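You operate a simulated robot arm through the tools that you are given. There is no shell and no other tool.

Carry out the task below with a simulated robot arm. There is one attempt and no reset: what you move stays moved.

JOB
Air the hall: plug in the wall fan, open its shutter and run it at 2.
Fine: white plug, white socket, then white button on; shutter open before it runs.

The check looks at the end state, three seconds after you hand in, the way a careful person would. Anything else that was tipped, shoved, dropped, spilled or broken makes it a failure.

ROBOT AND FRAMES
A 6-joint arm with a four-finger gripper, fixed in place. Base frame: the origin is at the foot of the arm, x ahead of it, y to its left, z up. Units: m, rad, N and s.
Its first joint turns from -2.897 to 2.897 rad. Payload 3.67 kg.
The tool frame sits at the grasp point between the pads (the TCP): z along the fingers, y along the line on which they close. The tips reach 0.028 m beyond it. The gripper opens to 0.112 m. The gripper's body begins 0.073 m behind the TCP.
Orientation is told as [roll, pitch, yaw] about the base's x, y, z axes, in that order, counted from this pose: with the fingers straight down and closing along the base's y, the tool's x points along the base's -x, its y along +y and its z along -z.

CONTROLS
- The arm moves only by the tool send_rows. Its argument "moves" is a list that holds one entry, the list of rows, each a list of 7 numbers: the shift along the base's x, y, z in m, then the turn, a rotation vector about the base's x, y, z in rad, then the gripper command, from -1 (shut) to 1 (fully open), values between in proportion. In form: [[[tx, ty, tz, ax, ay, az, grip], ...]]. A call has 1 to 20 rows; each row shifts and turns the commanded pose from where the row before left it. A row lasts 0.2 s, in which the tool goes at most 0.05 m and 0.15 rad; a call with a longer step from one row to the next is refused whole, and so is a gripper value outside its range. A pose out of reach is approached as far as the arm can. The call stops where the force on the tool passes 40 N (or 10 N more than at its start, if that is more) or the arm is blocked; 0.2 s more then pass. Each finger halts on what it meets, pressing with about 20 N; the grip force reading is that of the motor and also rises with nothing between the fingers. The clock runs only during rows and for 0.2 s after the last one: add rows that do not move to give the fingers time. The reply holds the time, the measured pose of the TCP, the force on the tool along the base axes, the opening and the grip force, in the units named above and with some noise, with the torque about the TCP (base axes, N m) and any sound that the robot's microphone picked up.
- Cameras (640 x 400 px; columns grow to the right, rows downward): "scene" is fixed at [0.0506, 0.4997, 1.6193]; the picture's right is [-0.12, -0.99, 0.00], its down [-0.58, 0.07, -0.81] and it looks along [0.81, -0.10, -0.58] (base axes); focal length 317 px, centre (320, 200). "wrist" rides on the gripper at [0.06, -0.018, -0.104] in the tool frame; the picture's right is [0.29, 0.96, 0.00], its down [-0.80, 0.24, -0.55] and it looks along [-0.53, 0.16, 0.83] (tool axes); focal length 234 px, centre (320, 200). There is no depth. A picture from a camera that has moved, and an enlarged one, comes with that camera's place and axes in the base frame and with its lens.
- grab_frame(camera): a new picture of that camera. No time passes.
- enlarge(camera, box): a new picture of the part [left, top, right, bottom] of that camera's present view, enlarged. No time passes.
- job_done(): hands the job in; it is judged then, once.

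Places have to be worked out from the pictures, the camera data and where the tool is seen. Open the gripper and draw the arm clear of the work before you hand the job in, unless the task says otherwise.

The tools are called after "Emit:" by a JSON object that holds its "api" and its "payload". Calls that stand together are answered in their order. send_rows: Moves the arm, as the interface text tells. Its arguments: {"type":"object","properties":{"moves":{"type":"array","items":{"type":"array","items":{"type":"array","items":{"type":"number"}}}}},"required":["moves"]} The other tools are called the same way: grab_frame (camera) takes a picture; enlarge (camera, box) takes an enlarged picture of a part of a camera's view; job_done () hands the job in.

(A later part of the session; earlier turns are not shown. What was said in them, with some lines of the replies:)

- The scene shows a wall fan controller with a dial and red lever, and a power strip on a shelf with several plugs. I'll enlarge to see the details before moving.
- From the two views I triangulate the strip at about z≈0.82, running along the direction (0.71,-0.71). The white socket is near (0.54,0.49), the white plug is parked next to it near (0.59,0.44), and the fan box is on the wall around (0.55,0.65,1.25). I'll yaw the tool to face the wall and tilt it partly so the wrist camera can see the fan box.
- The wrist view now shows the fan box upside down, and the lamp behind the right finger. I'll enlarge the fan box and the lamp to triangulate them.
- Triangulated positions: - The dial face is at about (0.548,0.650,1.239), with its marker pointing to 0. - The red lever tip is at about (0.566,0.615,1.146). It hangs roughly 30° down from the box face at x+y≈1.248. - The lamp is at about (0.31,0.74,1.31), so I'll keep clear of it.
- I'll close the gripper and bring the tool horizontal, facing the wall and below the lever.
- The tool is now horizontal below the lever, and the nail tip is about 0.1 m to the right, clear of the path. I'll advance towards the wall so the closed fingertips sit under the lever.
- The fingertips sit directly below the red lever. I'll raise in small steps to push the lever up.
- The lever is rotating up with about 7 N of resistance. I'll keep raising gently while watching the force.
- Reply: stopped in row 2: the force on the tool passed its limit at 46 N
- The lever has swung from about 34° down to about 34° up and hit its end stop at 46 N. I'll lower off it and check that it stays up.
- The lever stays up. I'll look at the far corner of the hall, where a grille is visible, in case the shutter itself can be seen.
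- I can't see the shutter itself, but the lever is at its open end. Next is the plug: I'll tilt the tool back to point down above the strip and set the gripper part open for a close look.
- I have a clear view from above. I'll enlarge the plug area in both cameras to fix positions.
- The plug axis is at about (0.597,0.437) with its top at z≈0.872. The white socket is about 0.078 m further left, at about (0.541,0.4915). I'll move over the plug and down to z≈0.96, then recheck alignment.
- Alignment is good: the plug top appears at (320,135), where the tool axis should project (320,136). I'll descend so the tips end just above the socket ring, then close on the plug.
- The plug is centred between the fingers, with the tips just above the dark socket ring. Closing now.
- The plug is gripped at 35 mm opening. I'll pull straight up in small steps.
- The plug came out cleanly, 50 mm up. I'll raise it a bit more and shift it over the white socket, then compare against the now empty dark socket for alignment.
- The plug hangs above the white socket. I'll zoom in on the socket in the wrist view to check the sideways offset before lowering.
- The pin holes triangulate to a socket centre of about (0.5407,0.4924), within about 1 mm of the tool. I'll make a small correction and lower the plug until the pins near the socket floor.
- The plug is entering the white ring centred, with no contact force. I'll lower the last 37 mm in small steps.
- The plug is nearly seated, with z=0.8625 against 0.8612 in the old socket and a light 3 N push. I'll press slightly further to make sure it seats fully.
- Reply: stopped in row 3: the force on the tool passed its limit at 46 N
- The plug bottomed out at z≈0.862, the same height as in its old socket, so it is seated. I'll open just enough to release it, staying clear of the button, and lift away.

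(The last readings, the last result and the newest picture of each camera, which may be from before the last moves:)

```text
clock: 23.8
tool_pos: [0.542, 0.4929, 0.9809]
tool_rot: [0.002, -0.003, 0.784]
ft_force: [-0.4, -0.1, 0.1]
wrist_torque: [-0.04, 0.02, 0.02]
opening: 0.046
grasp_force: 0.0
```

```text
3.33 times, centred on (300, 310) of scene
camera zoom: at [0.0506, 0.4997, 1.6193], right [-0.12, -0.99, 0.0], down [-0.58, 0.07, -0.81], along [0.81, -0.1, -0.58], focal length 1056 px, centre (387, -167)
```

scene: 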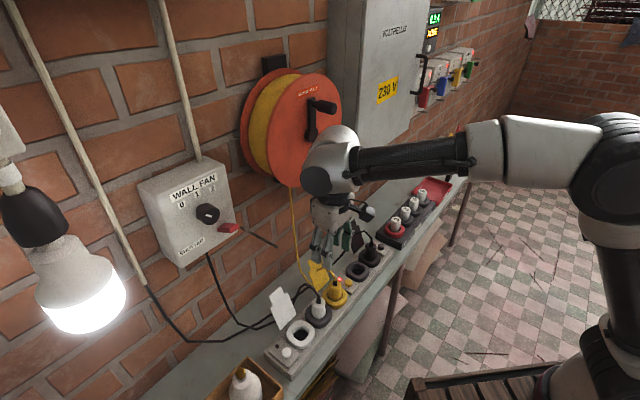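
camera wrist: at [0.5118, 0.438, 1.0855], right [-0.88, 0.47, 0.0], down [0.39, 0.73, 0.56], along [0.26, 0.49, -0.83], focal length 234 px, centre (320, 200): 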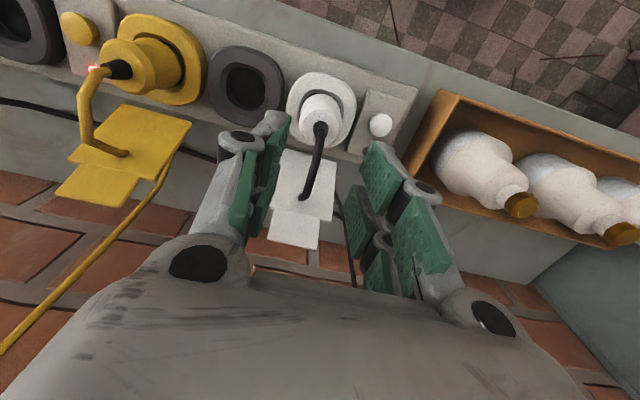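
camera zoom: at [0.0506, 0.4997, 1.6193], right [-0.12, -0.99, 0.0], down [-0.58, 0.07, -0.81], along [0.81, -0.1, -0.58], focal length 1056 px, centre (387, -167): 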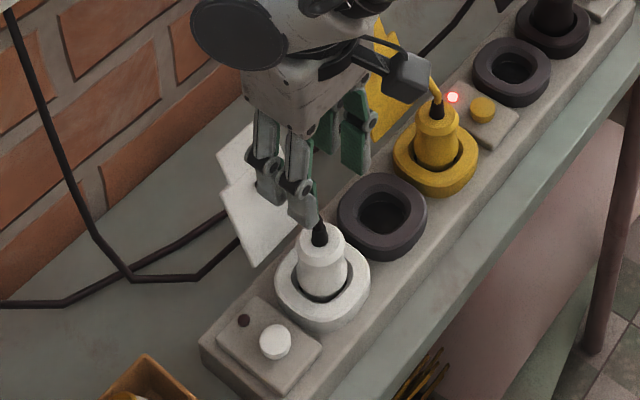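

The white plug sits fully in the white socket, and the button's LED is still off. The button top is at about (0.489,0.533,0.830), so I'll close the fingers and move above it.

Emit:
{"api": "send_rows", "payload": {"moves": [[[0, 0, 0.01, 0, 0, 0, -0.18], [-0.018, 0.0139, 0, 0, 0, 0, -0.18], [-0.018, 0.0139, 0, 0, 0, 0, -1], [-0.018, 0.0139, 0, 0, 0, 0, -1], [0, 0, -0.03, 0, 0, 0, -1], [0, 0, -0.03, 0, 0, 0, -1], [0, 0, 0, 0, 0, 0, -1]]]}}

Emit:
{"api": "grab_frame", "payload": {"camera": "wrist"}}

Emit:
{"api": "enlarge", "payload": {"camera": "scene", "box": [220, 270, 340, 380]}}

```text
clock: 25.4
tool_pos: [0.4881, 0.5357, 0.9309]
tool_rot: [0.003, -0.003, 0.784]
ft_force: [0.0, -1.0, 0.7]
wrist_torque: [-0.02, -0.03, 0.01]
opening: 0.0
grasp_force: 19.8
```

```text
taken
camera wrist: at [0.4579, 0.4811, 1.0357], right [-0.88, 0.47, 0.0], down [0.39, 0.73, 0.56], along [0.26, 0.49, -0.83], focal length 234 px, centre (320, 200)
```

wrist: 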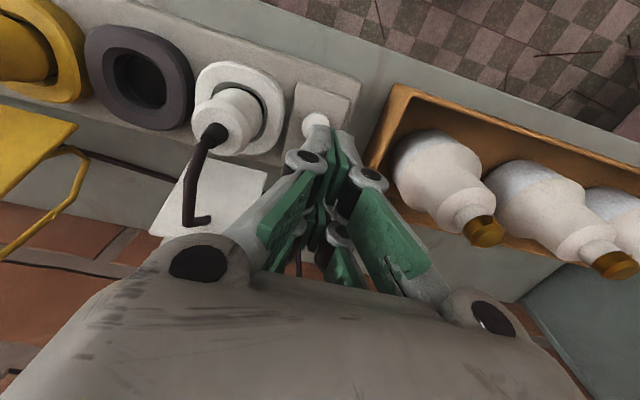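

```text
3.64 times, centred on (280, 325) of scene
camera zoom: at [0.0506, 0.4997, 1.6193], right [-0.12, -0.99, 0.0], down [-0.58, 0.07, -0.81], along [0.81, -0.1, -0.58], focal length 1152 px, centre (466, -254)
```

zoom: 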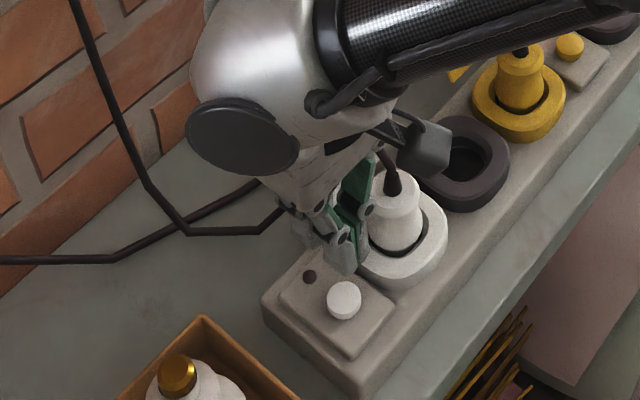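

The tips are almost over the button, needing a shift of about 4 mm towards the robot. I'll correct that and descend to just above it.

Emit:
{"api": "send_rows", "payload": {"moves": [[[-0.0018, -0.0038, -0.02, 0, 0, 0, -1], [0, 0, -0.025, 0, 0, 0, -1], [0, 0, -0.018, 0, 0, 0, -1], [0, 0, 0, 0, 0, 0, -1]]]}}

Emit:
{"api": "grab_frame", "payload": {"camera": "wrist"}}

Emit:
{"api": "enlarge", "payload": {"camera": "scene", "box": [220, 290, 340, 380]}}

```text
clock: 26.4
tool_pos: [0.4872, 0.5317, 0.8674]
tool_rot: [0.004, -0.004, 0.786]
ft_force: [-0.2, 1.0, 0.1]
wrist_torque: [0.0, -0.02, -0.02]
opening: 0.0
grasp_force: 20.1
```

```text
taken
camera wrist: at [0.4565, 0.4767, 0.972], right [-0.88, 0.47, 0.0], down [0.39, 0.73, 0.56], along [0.26, 0.49, -0.83], focal length 234 px, centre (320, 200)
```

wrist: 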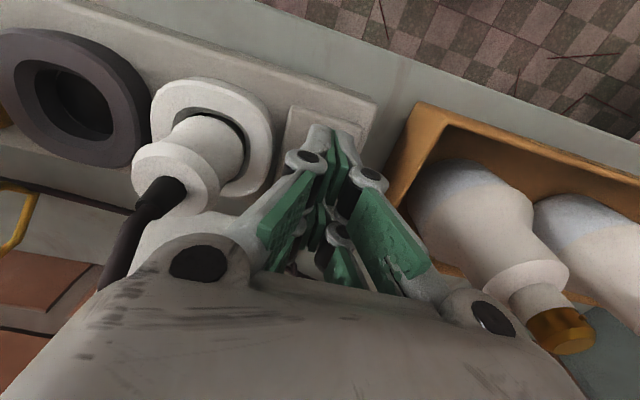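

```text
4.44 times, centred on (280, 335) of scene
camera zoom: at [0.0506, 0.4997, 1.6193], right [-0.12, -0.99, 0.0], down [-0.58, 0.07, -0.81], along [0.81, -0.1, -0.58], focal length 1408 px, centre (498, -400)
```

zoom: 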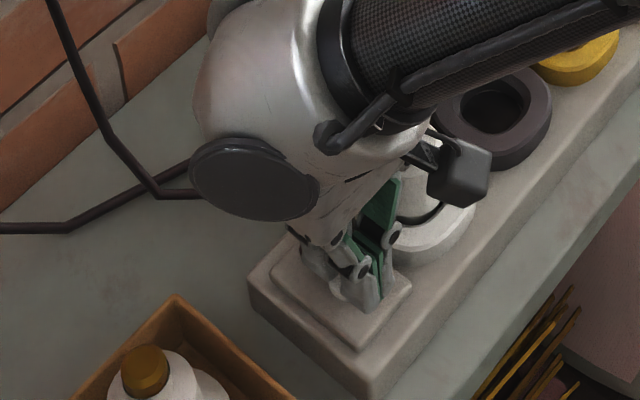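

The tips cover the button with no contact force yet. Pressing down in small steps now.

Emit:
{"api": "send_rows", "payload": {"moves": [[[0, 0, -0.004, 0, 0, 0, -1], [0, 0, -0.003, 0, 0, 0, -1], [0, 0, -0.003, 0, 0, 0, -1], [0, 0, -0.003, 0, 0, 0, -1]]]}}

Emit:
{"api": "enlarge", "payload": {"camera": "scene", "box": [220, 290, 340, 380]}}

```text
clock: 27.4
tool_pos: [0.4869, 0.532, 0.8544]
tool_rot: [0.005, -0.006, 0.787]
ft_force: [-1.2, -4.3, 12.5]
wrist_torque: [-0.13, 0.03, -0.01]
opening: 0.0058
grasp_force: 35.7
heard: click
```

```text
4.44 times, centred on (280, 335) of scene
camera zoom: at [0.0506, 0.4997, 1.6193], right [-0.12, -0.99, 0.0], down [-0.58, 0.07, -0.81], along [0.81, -0.1, -0.58], focal length 1408 px, centre (498, -400)
```

zoom: 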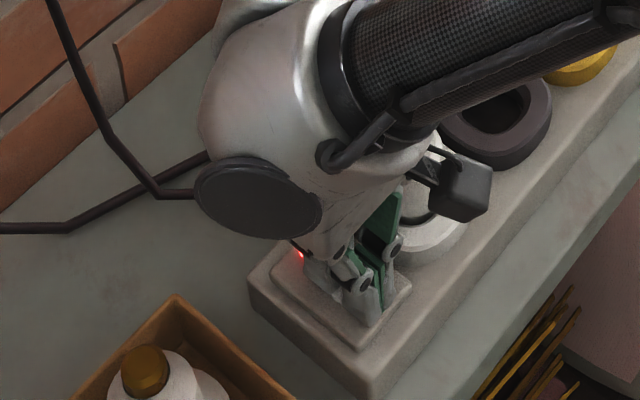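

A click was heard and the LED now glows red. I'll lift straight off the button and verify.

Emit:
{"api": "send_rows", "payload": {"moves": [[[0, 0, 0.01, 0, 0, 0, -1], [0, 0, 0.03, 0, 0, 0, -1], [0, 0, 0.04, 0, 0, 0, -1], [0, 0, 0.045, 0, 0, 0, -1], [0, 0, 0, 0, 0, 0, -1]]]}}

Emit:
{"api": "grab_frame", "payload": {"camera": "scene"}}

Emit:
{"api": "enlarge", "payload": {"camera": "scene", "box": [220, 270, 360, 380]}}

Emit:
{"api": "grab_frame", "payload": {"camera": "wrist"}}

```text
clock: 28.6
tool_pos: [0.4876, 0.5323, 0.9787]
tool_rot: [0.002, -0.003, 0.784]
ft_force: [0.6, -0.3, -0.3]
wrist_torque: [0.04, 0.03, 0.0]
opening: 0.0001
grasp_force: 35.1
```

```text
taken
```

scene: 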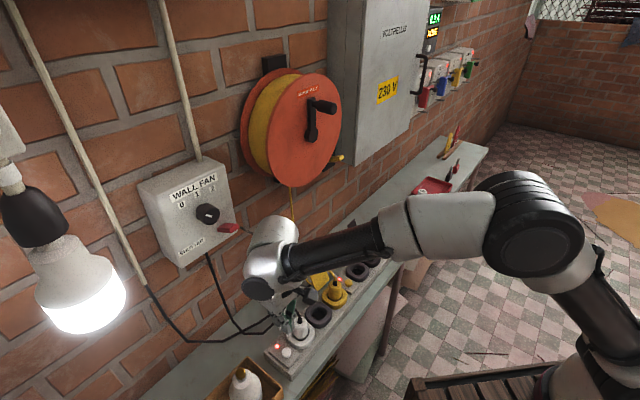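

```text
3.64 times, centred on (290, 325) of scene
camera zoom: at [0.0506, 0.4997, 1.6193], right [-0.12, -0.99, 0.0], down [-0.58, 0.07, -0.81], along [0.81, -0.1, -0.58], focal length 1152 px, centre (429, -254)
```

zoom: 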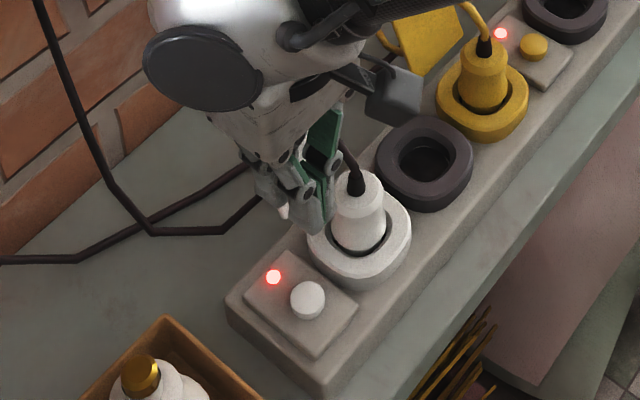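

```text
taken
camera wrist: at [0.4564, 0.4768, 1.0844], right [-0.88, 0.47, 0.0], down [0.39, 0.73, 0.56], along [0.26, 0.49, -0.83], focal length 234 px, centre (320, 200)
```

wrist: 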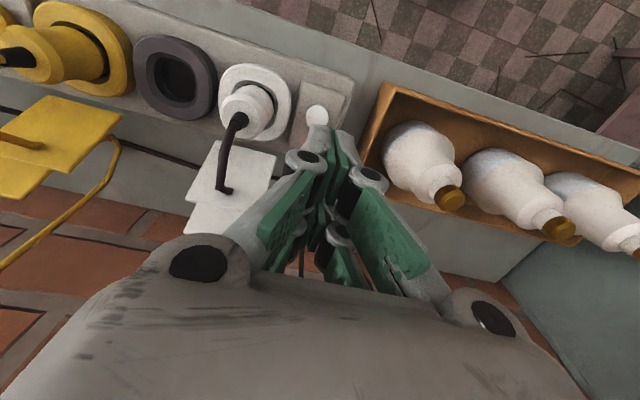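

The white LED is lit and the plug is in, so the dial is left. By my measurements 0, 1 and 2 sit at about -47°, 0° and +47° from vertical, so 0 to 2 is a clockwise turn of roughly 95°. I'll raise and tilt the tool horizontal in front of the dial.

Emit:
{"api": "send_rows", "payload": {"moves": [[[-0.0036, 0.0011, 0.0217, 0.0926, -0.0926, 0, 0.1], [-0.0036, 0.0011, 0.0217, 0.0926, -0.0926, 0, 0.1], [-0.0036, 0.0011, 0.0217, 0.0926, -0.0926, 0, 0.1], [-0.0036, 0.0011, 0.0217, 0.0926, -0.0926, 0, 0.1], [-0.0036, 0.0011, 0.0217, 0.0926, -0.0926, 0, 0.1], [-0.0036, 0.0011, 0.0217, 0.0926, -0.0926, 0, 0.1], [-0.0036, 0.0011, 0.0217, 0.0926, -0.0926, 0, 0.1], [-0.0036, 0.0011, 0.0217, 0.0926, -0.0926, 0, 0.1], [-0.0036, 0.0011, 0.0217, 0.0926, -0.0926, 0, 0.1], [-0.0036, 0.0011, 0.0217, 0.0926, -0.0926, 0, 0.1], [-0.0036, 0.0011, 0.0217, 0.0926, -0.0926, 0, 0.1], [-0.0036, 0.0011, 0.0217, 0.0926, -0.0926, 0, 0.1]]]}}

Emit:
{"api": "grab_frame", "payload": {"camera": "scene"}}

Emit:
{"api": "grab_frame", "payload": {"camera": "wrist"}}

```text
clock: 31.2
tool_pos: [0.4424, 0.5451, 1.2396]
tool_rot: [2.977, -1.564, -2.189]
ft_force: [-0.5, -0.1, -0.4]
wrist_torque: [-0.01, -0.01, 0.04]
opening: 0.0613
grasp_force: 0.1
```

```text
taken
```

scene: 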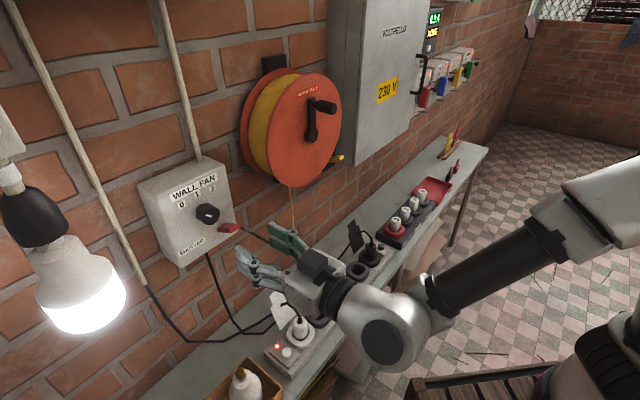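

```text
taken
camera wrist: at [0.3814, 0.459, 1.1801], right [-0.68, 0.68, -0.29], down [-0.56, -0.23, 0.79], along [0.47, 0.7, 0.54], focal length 234 px, centre (320, 200)
```

wrist: 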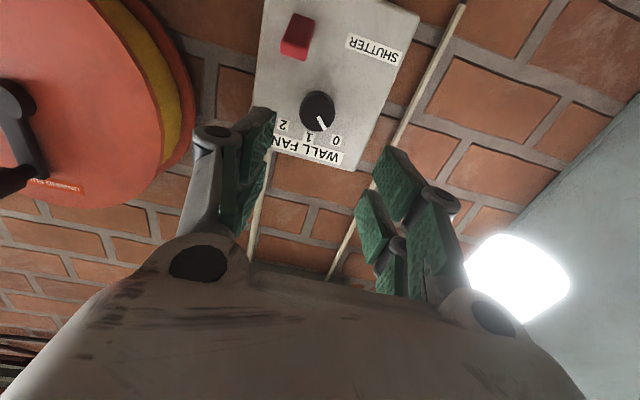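

The tool is facing the dial. I'll zoom in to check alignment with the dial's face centre.

Emit:
{"api": "enlarge", "payload": {"camera": "wrist", "box": [240, 0, 440, 180]}}

Emit:
{"api": "enlarge", "payload": {"camera": "scene", "box": [160, 170, 260, 260]}}

```text
2.22 times, centred on (340, 90) of wrist
camera zoom: at [0.3814, 0.459, 1.1801], right [-0.68, 0.68, -0.29], down [-0.56, -0.23, 0.79], along [0.47, 0.7, 0.54], focal length 520 px, centre (276, 444)
```

zoom: 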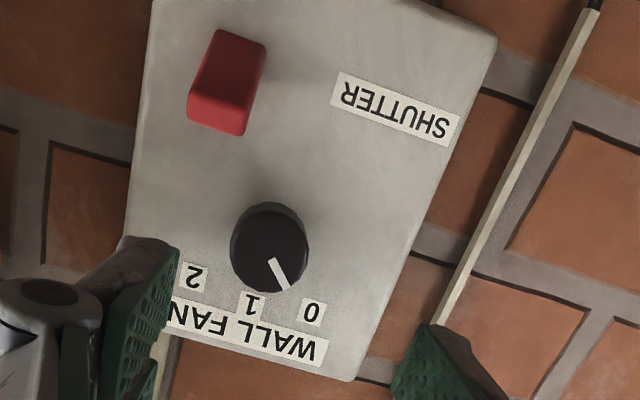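

```text
4.44 times, centred on (210, 215) of scene
camera zoom: at [0.0506, 0.4997, 1.6193], right [-0.12, -0.99, 0.0], down [-0.58, 0.07, -0.81], along [0.81, -0.1, -0.58], focal length 1408 px, centre (809, 133)
```

zoom: 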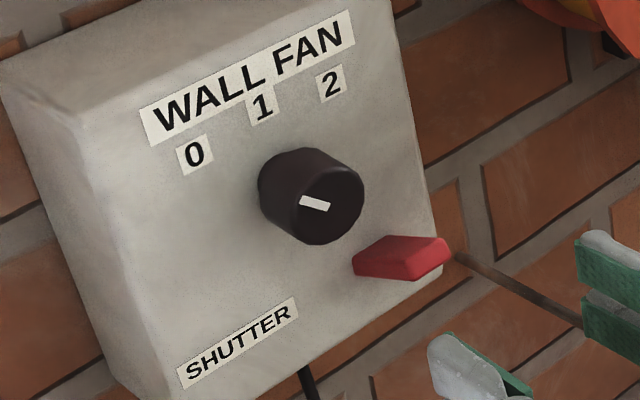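

The dial centre is confirmed at about (0.5485,0.6495,1.239), within about 1 mm of the tool axis. The tool tilt is slightly over 90°. I'll roll the gripper a quarter turn counter-clockwise so the fingers start vertical, with small tilt fixes included.

Emit:
{"api": "send_rows", "payload": {"moves": [[[0, 0, 0, -0.0925, -0.0925, 0, 0.1], [0, 0, 0, -0.0925, -0.0925, 0, 0.1], [0, 0, 0, -0.0925, -0.0925, 0, 0.1], [0, 0, 0, -0.0925, -0.0925, 0, 0.1], [0, 0, 0, -0.0925, -0.0925, 0, 0.1], [0, 0, 0, -0.0925, -0.0925, 0, 0.1], [0, 0, 0, -0.0925, -0.0925, 0, 0.1], [0, 0, 0, -0.0925, -0.0925, 0, 0.1], [0, 0, 0, -0.0925, -0.0925, 0, 0.1], [0, 0, 0, -0.0925, -0.0925, 0, 0.1], [0, 0, 0, -0.0925, -0.0925, 0, 0.1], [0.001, -0.001, -0.001, -0.0975, -0.0875, -0.003, 0.1], [0, 0, 0, 0, 0, 0, 0.1]]]}}

Emit:
{"api": "grab_frame", "payload": {"camera": "wrist"}}

Emit:
{"api": "grab_frame", "payload": {"camera": "scene"}}

```text
clock: 34.0
tool_pos: [0.4444, 0.5436, 1.2391]
tool_rot: [-1.561, -0.001, 2.358]
ft_force: [-0.1, -0.2, 0.4]
wrist_torque: [0.01, 0.02, -0.03]
opening: 0.0616
grasp_force: 0.0
```

```text
taken
camera wrist: at [0.4127, 0.4281, 1.259], right [0.2, -0.21, -0.96], down [-0.96, 0.17, -0.23], along [0.21, 0.96, -0.17], focal length 234 px, centre (320, 200)
```

wrist: 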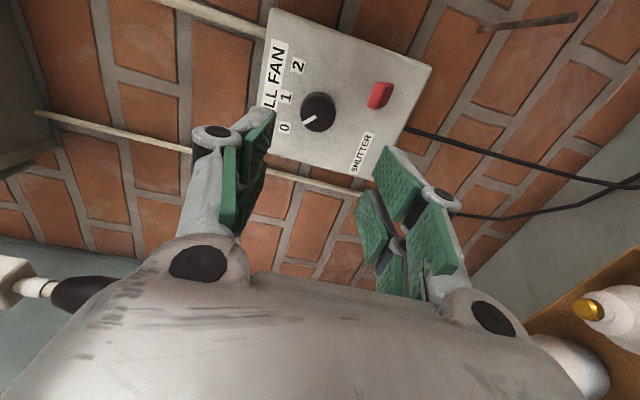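

```text
taken
```

scene: 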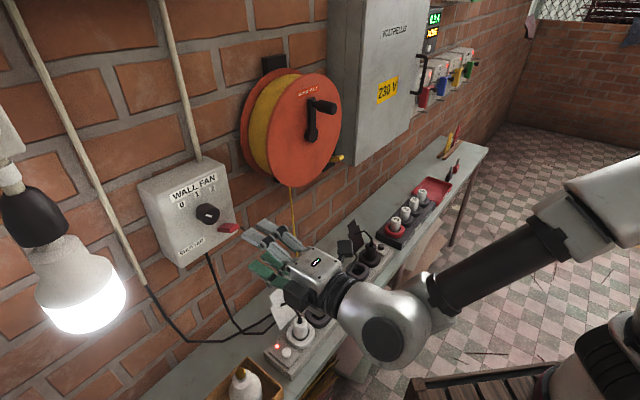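

The fingers are now aligned vertically. I'll check the dial's centring in a zoom before advancing.

Emit:
{"api": "enlarge", "payload": {"camera": "wrist", "box": [240, 20, 440, 180]}}

```text
2.50 times, centred on (340, 100) of wrist
camera zoom: at [0.4127, 0.4281, 1.259], right [0.2, -0.21, -0.96], down [-0.96, 0.17, -0.23], along [0.21, 0.96, -0.17], focal length 585 px, centre (270, 450)
```

zoom: 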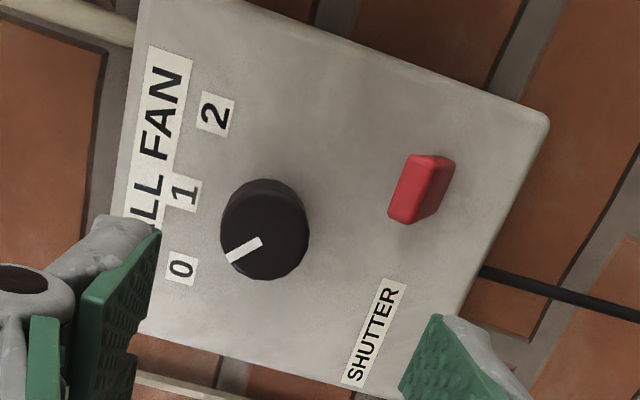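

The dial is within 2 mm of the tool axis and the lever's nearest corner clears the lower finger. I'll advance so the open fingers straddle the dial, stopping the tips about 6 mm off the box face.

Emit:
{"api": "send_rows", "payload": {"moves": [[[0.022, 0.022, 0, 0.0062, -0.0062, 0, 0.1], [0.022, 0.022, 0, 0, 0, 0, 0.1], [0.022, 0.022, 0, 0, 0, 0, 0.1], [0.018, 0.018, 0, 0, 0, 0, 0.1], [0.012, 0.012, 0, 0, 0, 0, 0.1], [0.008, 0.008, 0, 0, 0, 0, 0.1], [0, 0, 0, 0, 0, 0, 0.1]]]}}

Emit:
{"api": "grab_frame", "payload": {"camera": "wrist"}}

Emit:
{"api": "enlarge", "payload": {"camera": "scene", "box": [140, 150, 300, 280]}}

```text
clock: 35.6
tool_pos: [0.548, 0.6472, 1.2377]
tool_rot: [-1.57, -0.001, 2.359]
ft_force: [-0.2, 0.4, 1.4]
wrist_torque: [-0.02, -0.02, 0.02]
opening: 0.0607
grasp_force: 0.1
```

```text
taken
camera wrist: at [0.5168, 0.5321, 1.2574], right [0.2, -0.2, -0.96], down [-0.96, 0.17, -0.24], along [0.21, 0.96, -0.16], focal length 234 px, centre (320, 200)
```

wrist: 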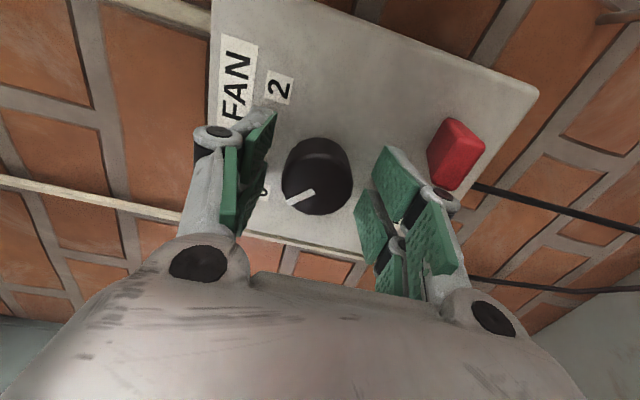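

```text
3.08 times, centred on (220, 215) of scene
camera zoom: at [0.0506, 0.4997, 1.6193], right [-0.12, -0.99, 0.0], down [-0.58, 0.07, -0.81], along [0.81, -0.1, -0.58], focal length 975 px, centre (628, 154)
```

zoom: 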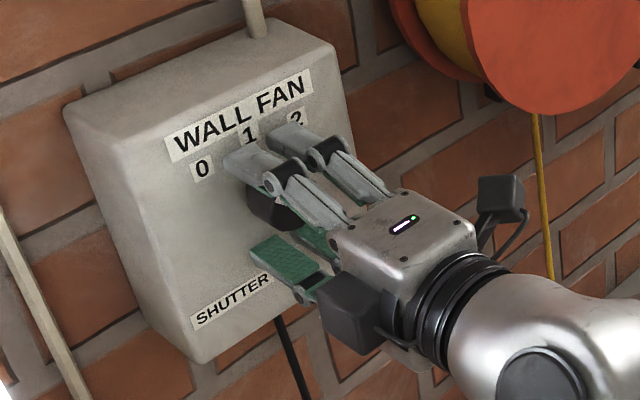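

The fingers straddle the dial, centred as predicted (dial face at (318,187) against (320,188)). Closing on it.

Emit:
{"api": "send_rows", "payload": {"moves": [[[0.001, 0.001, 0, 0, 0, 0, -0.3], [0, 0, 0, 0, 0, 0, -0.6], [0, 0, 0, 0, 0, 0, -1], [0, 0, 0, 0, 0, 0, -1]]]}}

Emit:
{"api": "grab_frame", "payload": {"camera": "wrist"}}

```text
clock: 36.6
tool_pos: [0.5484, 0.6474, 1.2394]
tool_rot: [-1.573, 0.0, 2.356]
ft_force: [1.0, 0.1, 12.6]
wrist_torque: [0.2, -0.25, 0.04]
opening: 0.0361
grasp_force: 45.0
```

```text
taken
camera wrist: at [0.5175, 0.5325, 1.2586], right [0.2, -0.2, -0.96], down [-0.96, 0.17, -0.24], along [0.21, 0.96, -0.16], focal length 234 px, centre (320, 200)
```

wrist: 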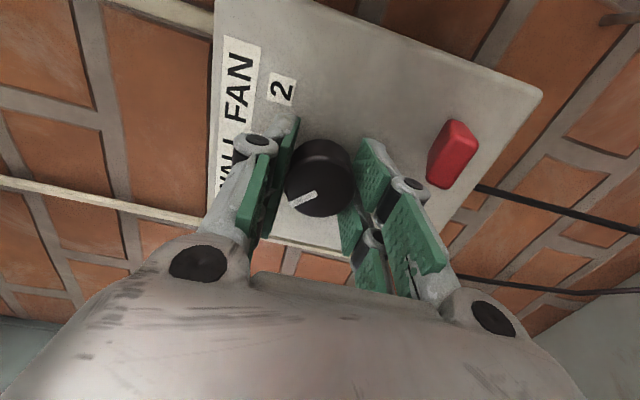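

The dial is gripped with a 12 N upward side load, so I'll shift up about 1.5 mm to relieve it. Then I'll turn clockwise, into the wall axis (0.707,0.707,0), starting with about half the rotation.

Emit:
{"api": "send_rows", "payload": {"moves": [[[0, 0, 0.0015, 0, 0, 0, -1], [0, 0, 0, 0.0849, 0.0849, 0, -1], [0, 0, 0, 0.0849, 0.0849, 0, -1], [0, 0, 0, 0.0849, 0.0849, 0, -1], [0, 0, 0, 0.0849, 0.0849, 0, -1], [0, 0, 0, 0.0849, 0.0849, 0, -1], [0, 0, 0, 0.0849, 0.0849, 0, -1], [0, 0, 0, 0, 0, 0, -1]]]}}

Emit:
{"api": "grab_frame", "payload": {"camera": "wrist"}}

Emit:
{"api": "enlarge", "payload": {"camera": "scene", "box": [140, 150, 300, 280]}}

```text
clock: 38.4
tool_pos: [0.5493, 0.6478, 1.2407]
tool_rot: [-1.569, -0.723, 2.358]
ft_force: [0.3, -8.6, 2.2]
wrist_torque: [0.04, -0.02, -0.17]
opening: 0.0358
grasp_force: 44.9
```

```text
taken
camera wrist: at [0.5154, 0.5346, 1.215], right [-0.3, 0.29, -0.91], down [-0.93, 0.14, 0.35], along [0.23, 0.95, 0.23], focal length 234 px, centre (320, 200)
```

wrist: 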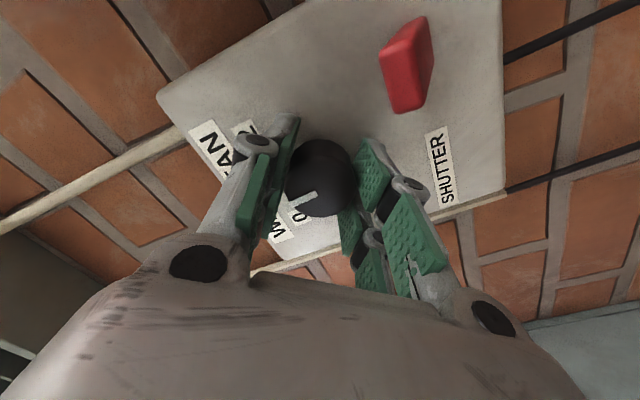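

```text
3.08 times, centred on (220, 215) of scene
camera zoom: at [0.0506, 0.4997, 1.6193], right [-0.12, -0.99, 0.0], down [-0.58, 0.07, -0.81], along [0.81, -0.1, -0.58], focal length 975 px, centre (628, 154)
```

zoom: 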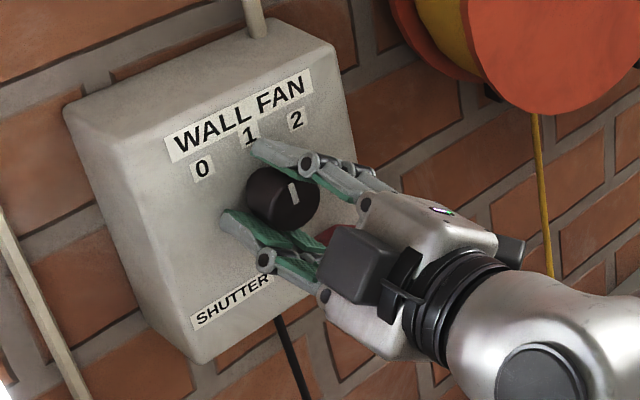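

The dial turned with the gripper and its marker now points at about 1. I'll continue clockwise another 0.72 rad, then inspect.

Emit:
{"api": "send_rows", "payload": {"moves": [[[0, 0, 0, 0.0849, 0.0849, 0, -1], [0, 0, 0, 0.0849, 0.0849, 0, -1], [0, 0, 0, 0.0849, 0.0849, 0, -1], [0, 0, 0, 0.0849, 0.0849, 0, -1], [0, 0, 0, 0.0849, 0.0849, 0, -1], [0, 0, 0, 0.0849, 0.0849, 0, -1], [0, 0, 0, 0, 0, 0, -1]]]}}

Emit:
{"api": "enlarge", "payload": {"camera": "wrist", "box": [220, 80, 420, 260]}}

Emit:
{"api": "enlarge", "payload": {"camera": "scene", "box": [160, 160, 280, 260]}}

```text
clock: 40.0
tool_pos: [0.5484, 0.6476, 1.2397]
tool_rot: [-1.585, -1.443, 2.371]
ft_force: [8.2, -4.3, 1.9]
wrist_torque: [-0.06, 0.12, -0.22]
opening: 0.0358
grasp_force: 44.8
```

```text
2.22 times, centred on (320, 170) of wrist
camera zoom: at [0.4933, 0.5567, 1.1838], right [-0.65, 0.65, -0.41], down [-0.63, -0.15, 0.76], along [0.43, 0.75, 0.51], focal length 520 px, centre (320, 267)
```

zoom: 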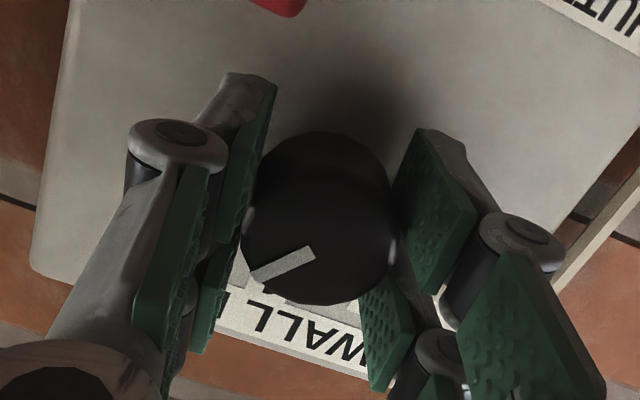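

```text
4.00 times, centred on (220, 210) of scene
camera zoom: at [0.0506, 0.4997, 1.6193], right [-0.12, -0.99, 0.0], down [-0.58, 0.07, -0.81], along [0.81, -0.1, -0.58], focal length 1267 px, centre (720, 160)
```

zoom: 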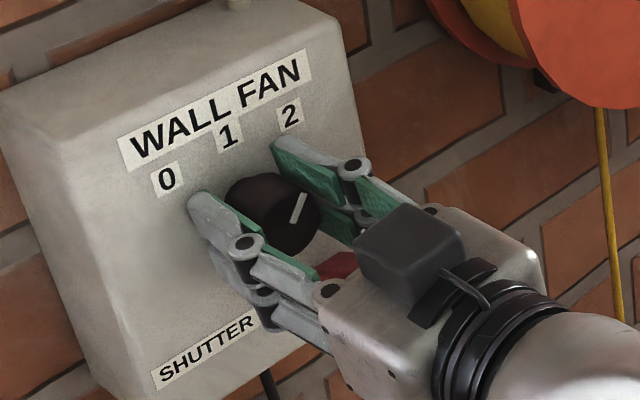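

The marker is at about +40°, and it started at about -42°. I'll inch further clockwise, watching the torque about the dial axis for an end stop at 2.

Emit:
{"api": "send_rows", "payload": {"moves": [[[0, 0, 0, 0.035, 0.035, 0, -1], [0, 0, 0, 0.035, 0.035, 0, -1], [0, 0, 0, 0, 0, 0, -1]]]}}

Emit:
{"api": "enlarge", "payload": {"camera": "scene", "box": [180, 160, 260, 230]}}

```text
clock: 40.8
tool_pos: [0.5486, 0.6485, 1.2402]
tool_rot: [-1.634, -1.541, 2.421]
ft_force: [8.4, -5.0, 0.9]
wrist_torque: [0.07, -0.04, -0.29]
opening: 0.0356
grasp_force: 45.1
```

```text
5.71 times, centred on (220, 195) of scene
camera zoom: at [0.0506, 0.4997, 1.6193], right [-0.12, -0.99, 0.0], down [-0.58, 0.07, -0.81], along [0.81, -0.1, -0.58], focal length 1810 px, centre (891, 229)
```

zoom: 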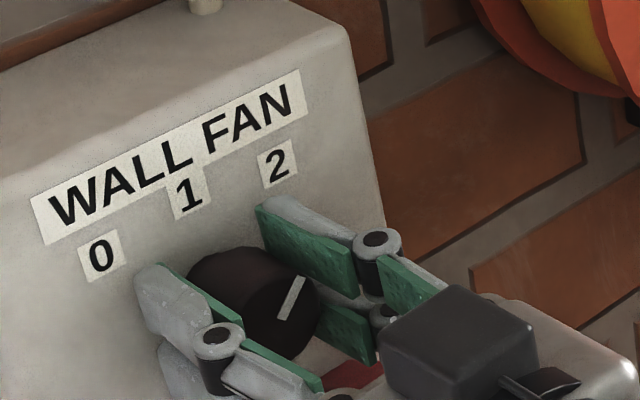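

The marker now reads about +45° with no stop felt yet. I'll nudge a few more hundredths to find whether there is a stop or detent.

Emit:
{"api": "send_rows", "payload": {"moves": [[[0, 0, 0, 0.025, 0.025, 0, -1], [0, 0, 0, 0, 0, 0, -1]]]}}

Emit:
{"api": "enlarge", "payload": {"camera": "scene", "box": [180, 160, 260, 230]}}

Emit:
{"api": "enlarge", "payload": {"camera": "wrist", "box": [250, 110, 390, 250]}}

```text
clock: 41.4
tool_pos: [0.5484, 0.6481, 1.24]
tool_rot: [1.949, -1.567, -1.163]
ft_force: [7.7, -7.9, 1.3]
wrist_torque: [-0.43, -0.39, -0.21]
opening: 0.0357
grasp_force: 44.9
```

```text
5.71 times, centred on (220, 195) of scene
camera zoom: at [0.0506, 0.4997, 1.6193], right [-0.12, -0.99, 0.0], down [-0.58, 0.07, -0.81], along [0.81, -0.1, -0.58], focal length 1810 px, centre (891, 229)
```

zoom: 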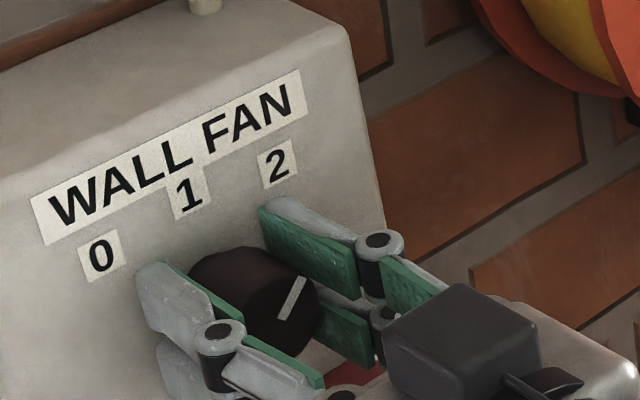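

```text
2.86 times, centred on (320, 180) of wrist
camera zoom: at [0.4878, 0.5622, 1.1809], right [-0.68, 0.68, -0.28], down [-0.56, -0.23, 0.8], along [0.48, 0.7, 0.53], focal length 669 px, centre (320, 257)
```

zoom: 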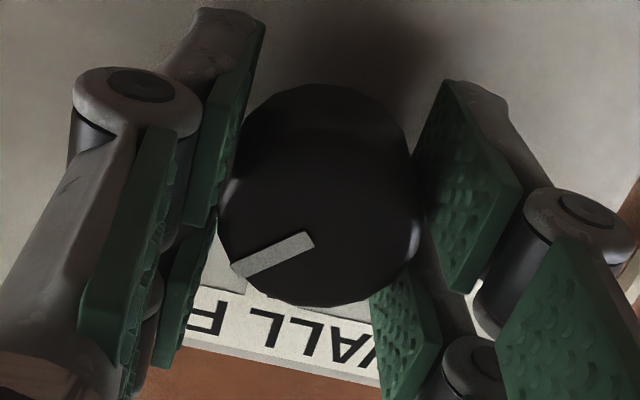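

Torque about the dial axis has jumped to about 0.58 N·m, so the dial is against its end stop at 2 with the marker at about +45°. I'll release and back straight away from the box.

Emit:
{"api": "send_rows", "payload": {"moves": [[[0, 0, 0, 0, 0, 0, -0.1], [0, 0, 0, 0, 0, 0, 0.1], [0, 0, 0, 0, 0, 0, 0.1], [-0.01, -0.01, 0, 0, 0, 0, 0.1], [-0.02, -0.02, 0, 0, 0, 0, 0.1], [-0.025, -0.025, 0, 0, 0, 0, 0.1], [-0.03, -0.03, 0, 0, 0, 0, 0.1], [-0.03, -0.03, 0, 0, 0, 0, 0.1]]]}}

Emit:
{"api": "grab_frame", "payload": {"camera": "scene"}}

Emit:
{"api": "enlarge", "payload": {"camera": "scene", "box": [150, 160, 260, 260]}}

Emit:
{"api": "grab_frame", "payload": {"camera": "wrist"}}

```text
clock: 43.2
tool_pos: [0.4331, 0.5325, 1.2394]
tool_rot: [2.027, -1.565, -1.241]
ft_force: [0.1, 0.4, -0.3]
wrist_torque: [0.04, -0.02, -0.01]
opening: 0.0616
grasp_force: 0.0
```

```text
taken
```

scene: 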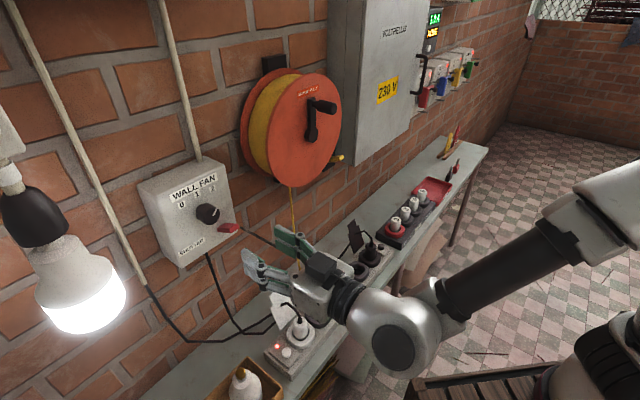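

```text
4.00 times, centred on (205, 210) of scene
camera zoom: at [0.0506, 0.4997, 1.6193], right [-0.12, -0.99, 0.0], down [-0.58, 0.07, -0.81], along [0.81, -0.1, -0.58], focal length 1267 px, centre (780, 160)
```

zoom: 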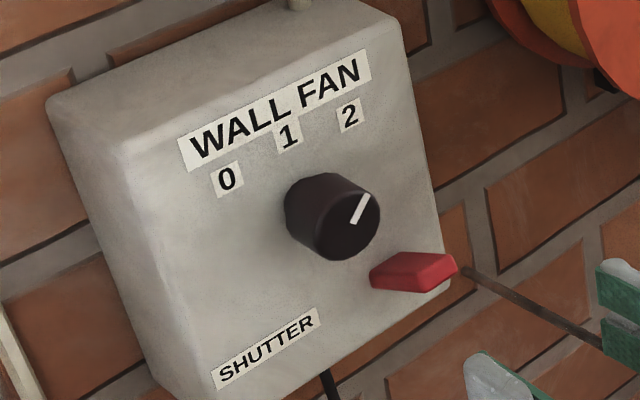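

```text
taken
camera wrist: at [0.372, 0.4479, 1.1806], right [-0.68, 0.68, -0.28], down [-0.56, -0.23, 0.8], along [0.48, 0.7, 0.53], focal length 234 px, centre (320, 200)
```

wrist: 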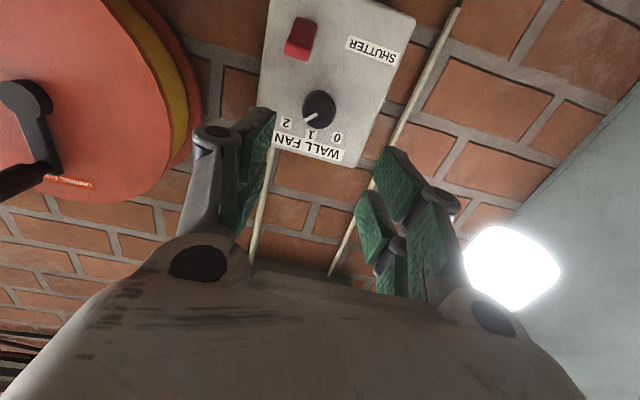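

The dial marker points at 2 and the lever is still up. I'll check the meter on the wall, the strip LEDs and the neighbouring plugs before retreating fully.

Emit:
{"api": "enlarge", "payload": {"camera": "scene", "box": [380, 0, 520, 120]}}

Emit:
{"api": "enlarge", "payload": {"camera": "scene", "box": [220, 230, 420, 390]}}

```text
3.33 times, centred on (450, 60) of scene
camera zoom: at [0.0506, 0.4997, 1.6193], right [-0.12, -0.99, 0.0], down [-0.58, 0.07, -0.81], along [0.81, -0.1, -0.58], focal length 1056 px, centre (-113, 667)
```

zoom: 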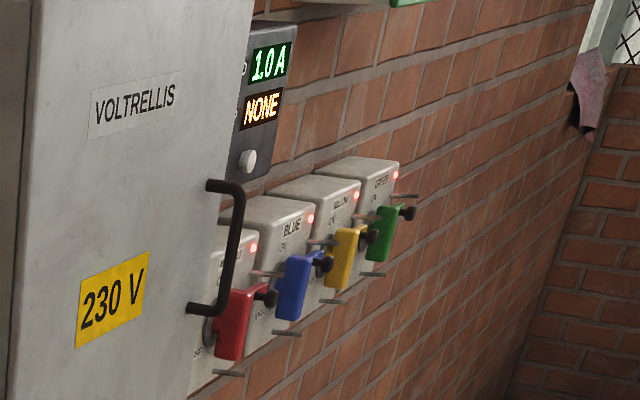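

```text
2.50 times, centred on (320, 310) of scene
camera zoom: at [0.0506, 0.4997, 1.6193], right [-0.12, -0.99, 0.0], down [-0.58, 0.07, -0.81], along [0.81, -0.1, -0.58], focal length 792 px, centre (320, -75)
```

zoom: 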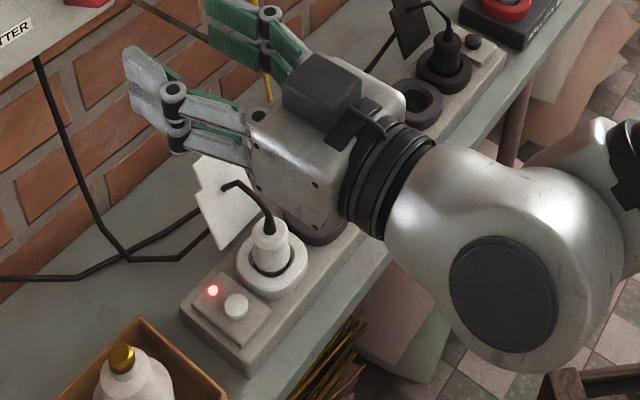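

The meter rose from 0.3 A to 1.0 A with no trip, so the fan is running. The white LED is on and nothing else has been disturbed. I'll retreat the arm to near its start pose with the gripper open.

Emit:
{"api": "send_rows", "payload": {"moves": [[[-0.012, -0.0194, 0, 0, 0, 0, 0.1], [-0.012, -0.0194, 0.005, -0.0926, 0.0926, 0, 0.1], [-0.0065, -0.0194, 0.015, -0.0926, 0.0926, 0, 0.5], [-0.0065, -0.0194, 0.015, -0.0926, 0.0926, 0, 1], [-0.0065, -0.0194, 0.015, -0.0926, 0.0926, 0, 1], [-0.0065, -0.0194, 0.015, -0.0926, 0.0926, 0, 1], [-0.0065, -0.0194, 0.015, -0.0926, 0.0926, 0, 1], [-0.0065, -0.0194, 0.015, -0.0926, 0.0926, 0, 1], [-0.0065, -0.0194, 0.015, -0.0926, 0.0926, 0, 1], [-0.0065, -0.0194, 0.015, -0.0926, 0.0926, 0, 1], [-0.0065, -0.0194, 0.015, -0.0926, 0.0926, 0, 1], [-0.0065, -0.0194, 0.015, -0.0926, 0.0926, 0, 1], [0, 0, 0.015, -0.0926, 0.0926, 0, 1], [0, 0, 0, 0, 0, 0, 1]]]}}

Emit:
{"api": "grab_frame", "payload": {"camera": "scene"}}

Emit:
{"api": "grab_frame", "payload": {"camera": "wrist"}}

Emit:
{"api": "enlarge", "payload": {"camera": "scene", "box": [220, 200, 440, 390]}}

Emit:
{"api": "enlarge", "payload": {"camera": "scene", "box": [120, 140, 290, 280]}}

```text
clock: 46.2
tool_pos: [0.3429, 0.2997, 1.4111]
tool_rot: [0.001, 0.002, 0.779]
ft_force: [-0.5, 0.4, 0.5]
wrist_torque: [0.0, 0.02, -0.01]
opening: 0.112
grasp_force: 0.0
```

```text
taken
```

scene: 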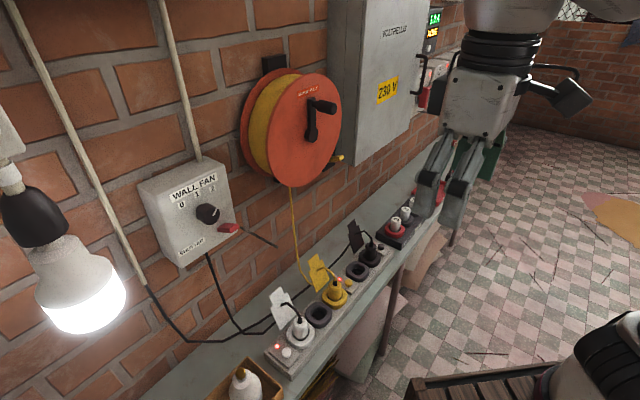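

```text
taken
camera wrist: at [0.3144, 0.2455, 1.5153], right [-0.88, 0.48, 0.0], down [0.4, 0.73, 0.55], along [0.26, 0.49, -0.83], focal length 234 px, centre (320, 200)
```

wrist: 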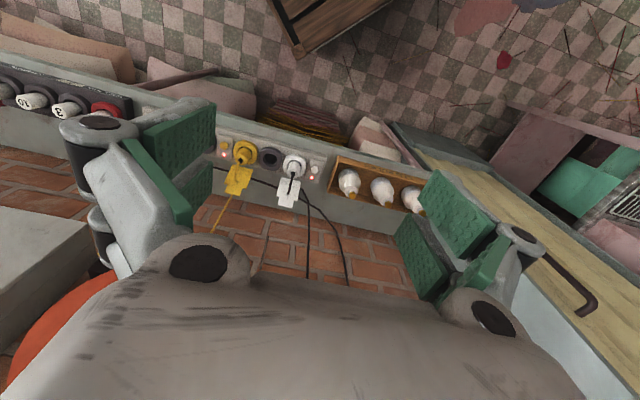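

```text
2.11 times, centred on (330, 295) of scene
camera zoom: at [0.0506, 0.4997, 1.6193], right [-0.12, -0.99, 0.0], down [-0.58, 0.07, -0.81], along [0.81, -0.1, -0.58], focal length 667 px, centre (299, 0)
```

zoom: 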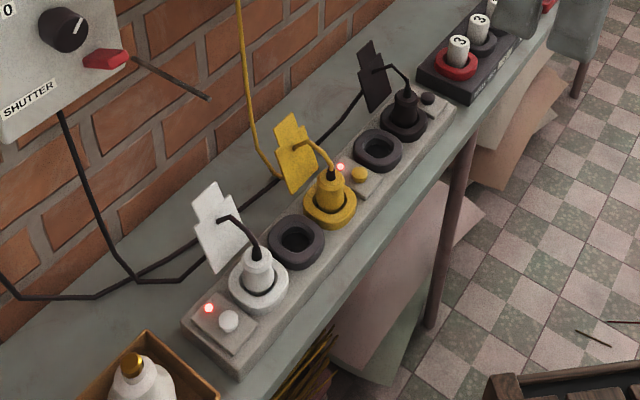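

```text
2.86 times, centred on (205, 210) of scene
camera zoom: at [0.0506, 0.4997, 1.6193], right [-0.12, -0.99, 0.0], down [-0.58, 0.07, -0.81], along [0.81, -0.1, -0.58], focal length 905 px, centre (649, 171)
```

zoom: 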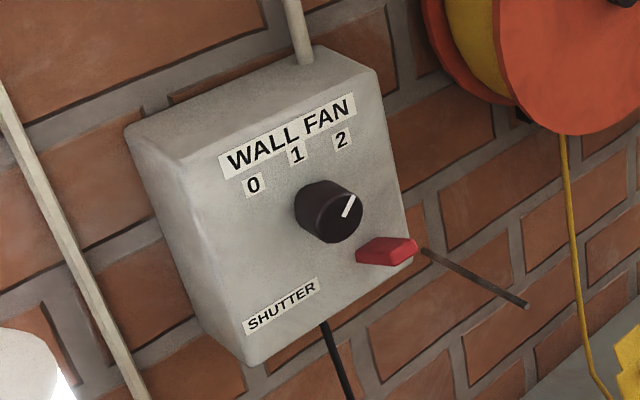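

Everything checks out:
- The white plug is in the white socket with its LED lit.
- The shutter lever is up and the dial points at 2.
- The meter shows 1.0 A with no trip.
- Everything else is where it was, the arm is clear and the gripper is open.

Handing in.

Emit:
{"api": "job_done", "payload": {}}

```text
The job is handed in.
```

I've handed in the job: the wall fan is plugged in, switched on and set to 2, with the shutter lever moved first. I couldn't see the shutter itself. I took it as open because its lever swung from one end stop to the other and stayed there.

- **Shutter:** I pushed the red lever from its lower position up to its stop before anything was powered.
- **Plug:** The white plug is fully seated in the white socket, moved over from the dark socket next to it.
- **Button:** I pressed the white button once; it clicked and its red light is on.
- **Speed:** The dial is turned to its end stop, with the marker pointing at 2. The wall meter then read 1.0 A, up from 0.3 A earlier, with no trip shown.

In the last pictures nothing else looked disturbed. The gripper is open and the arm is back near its starting position, clear of the work.
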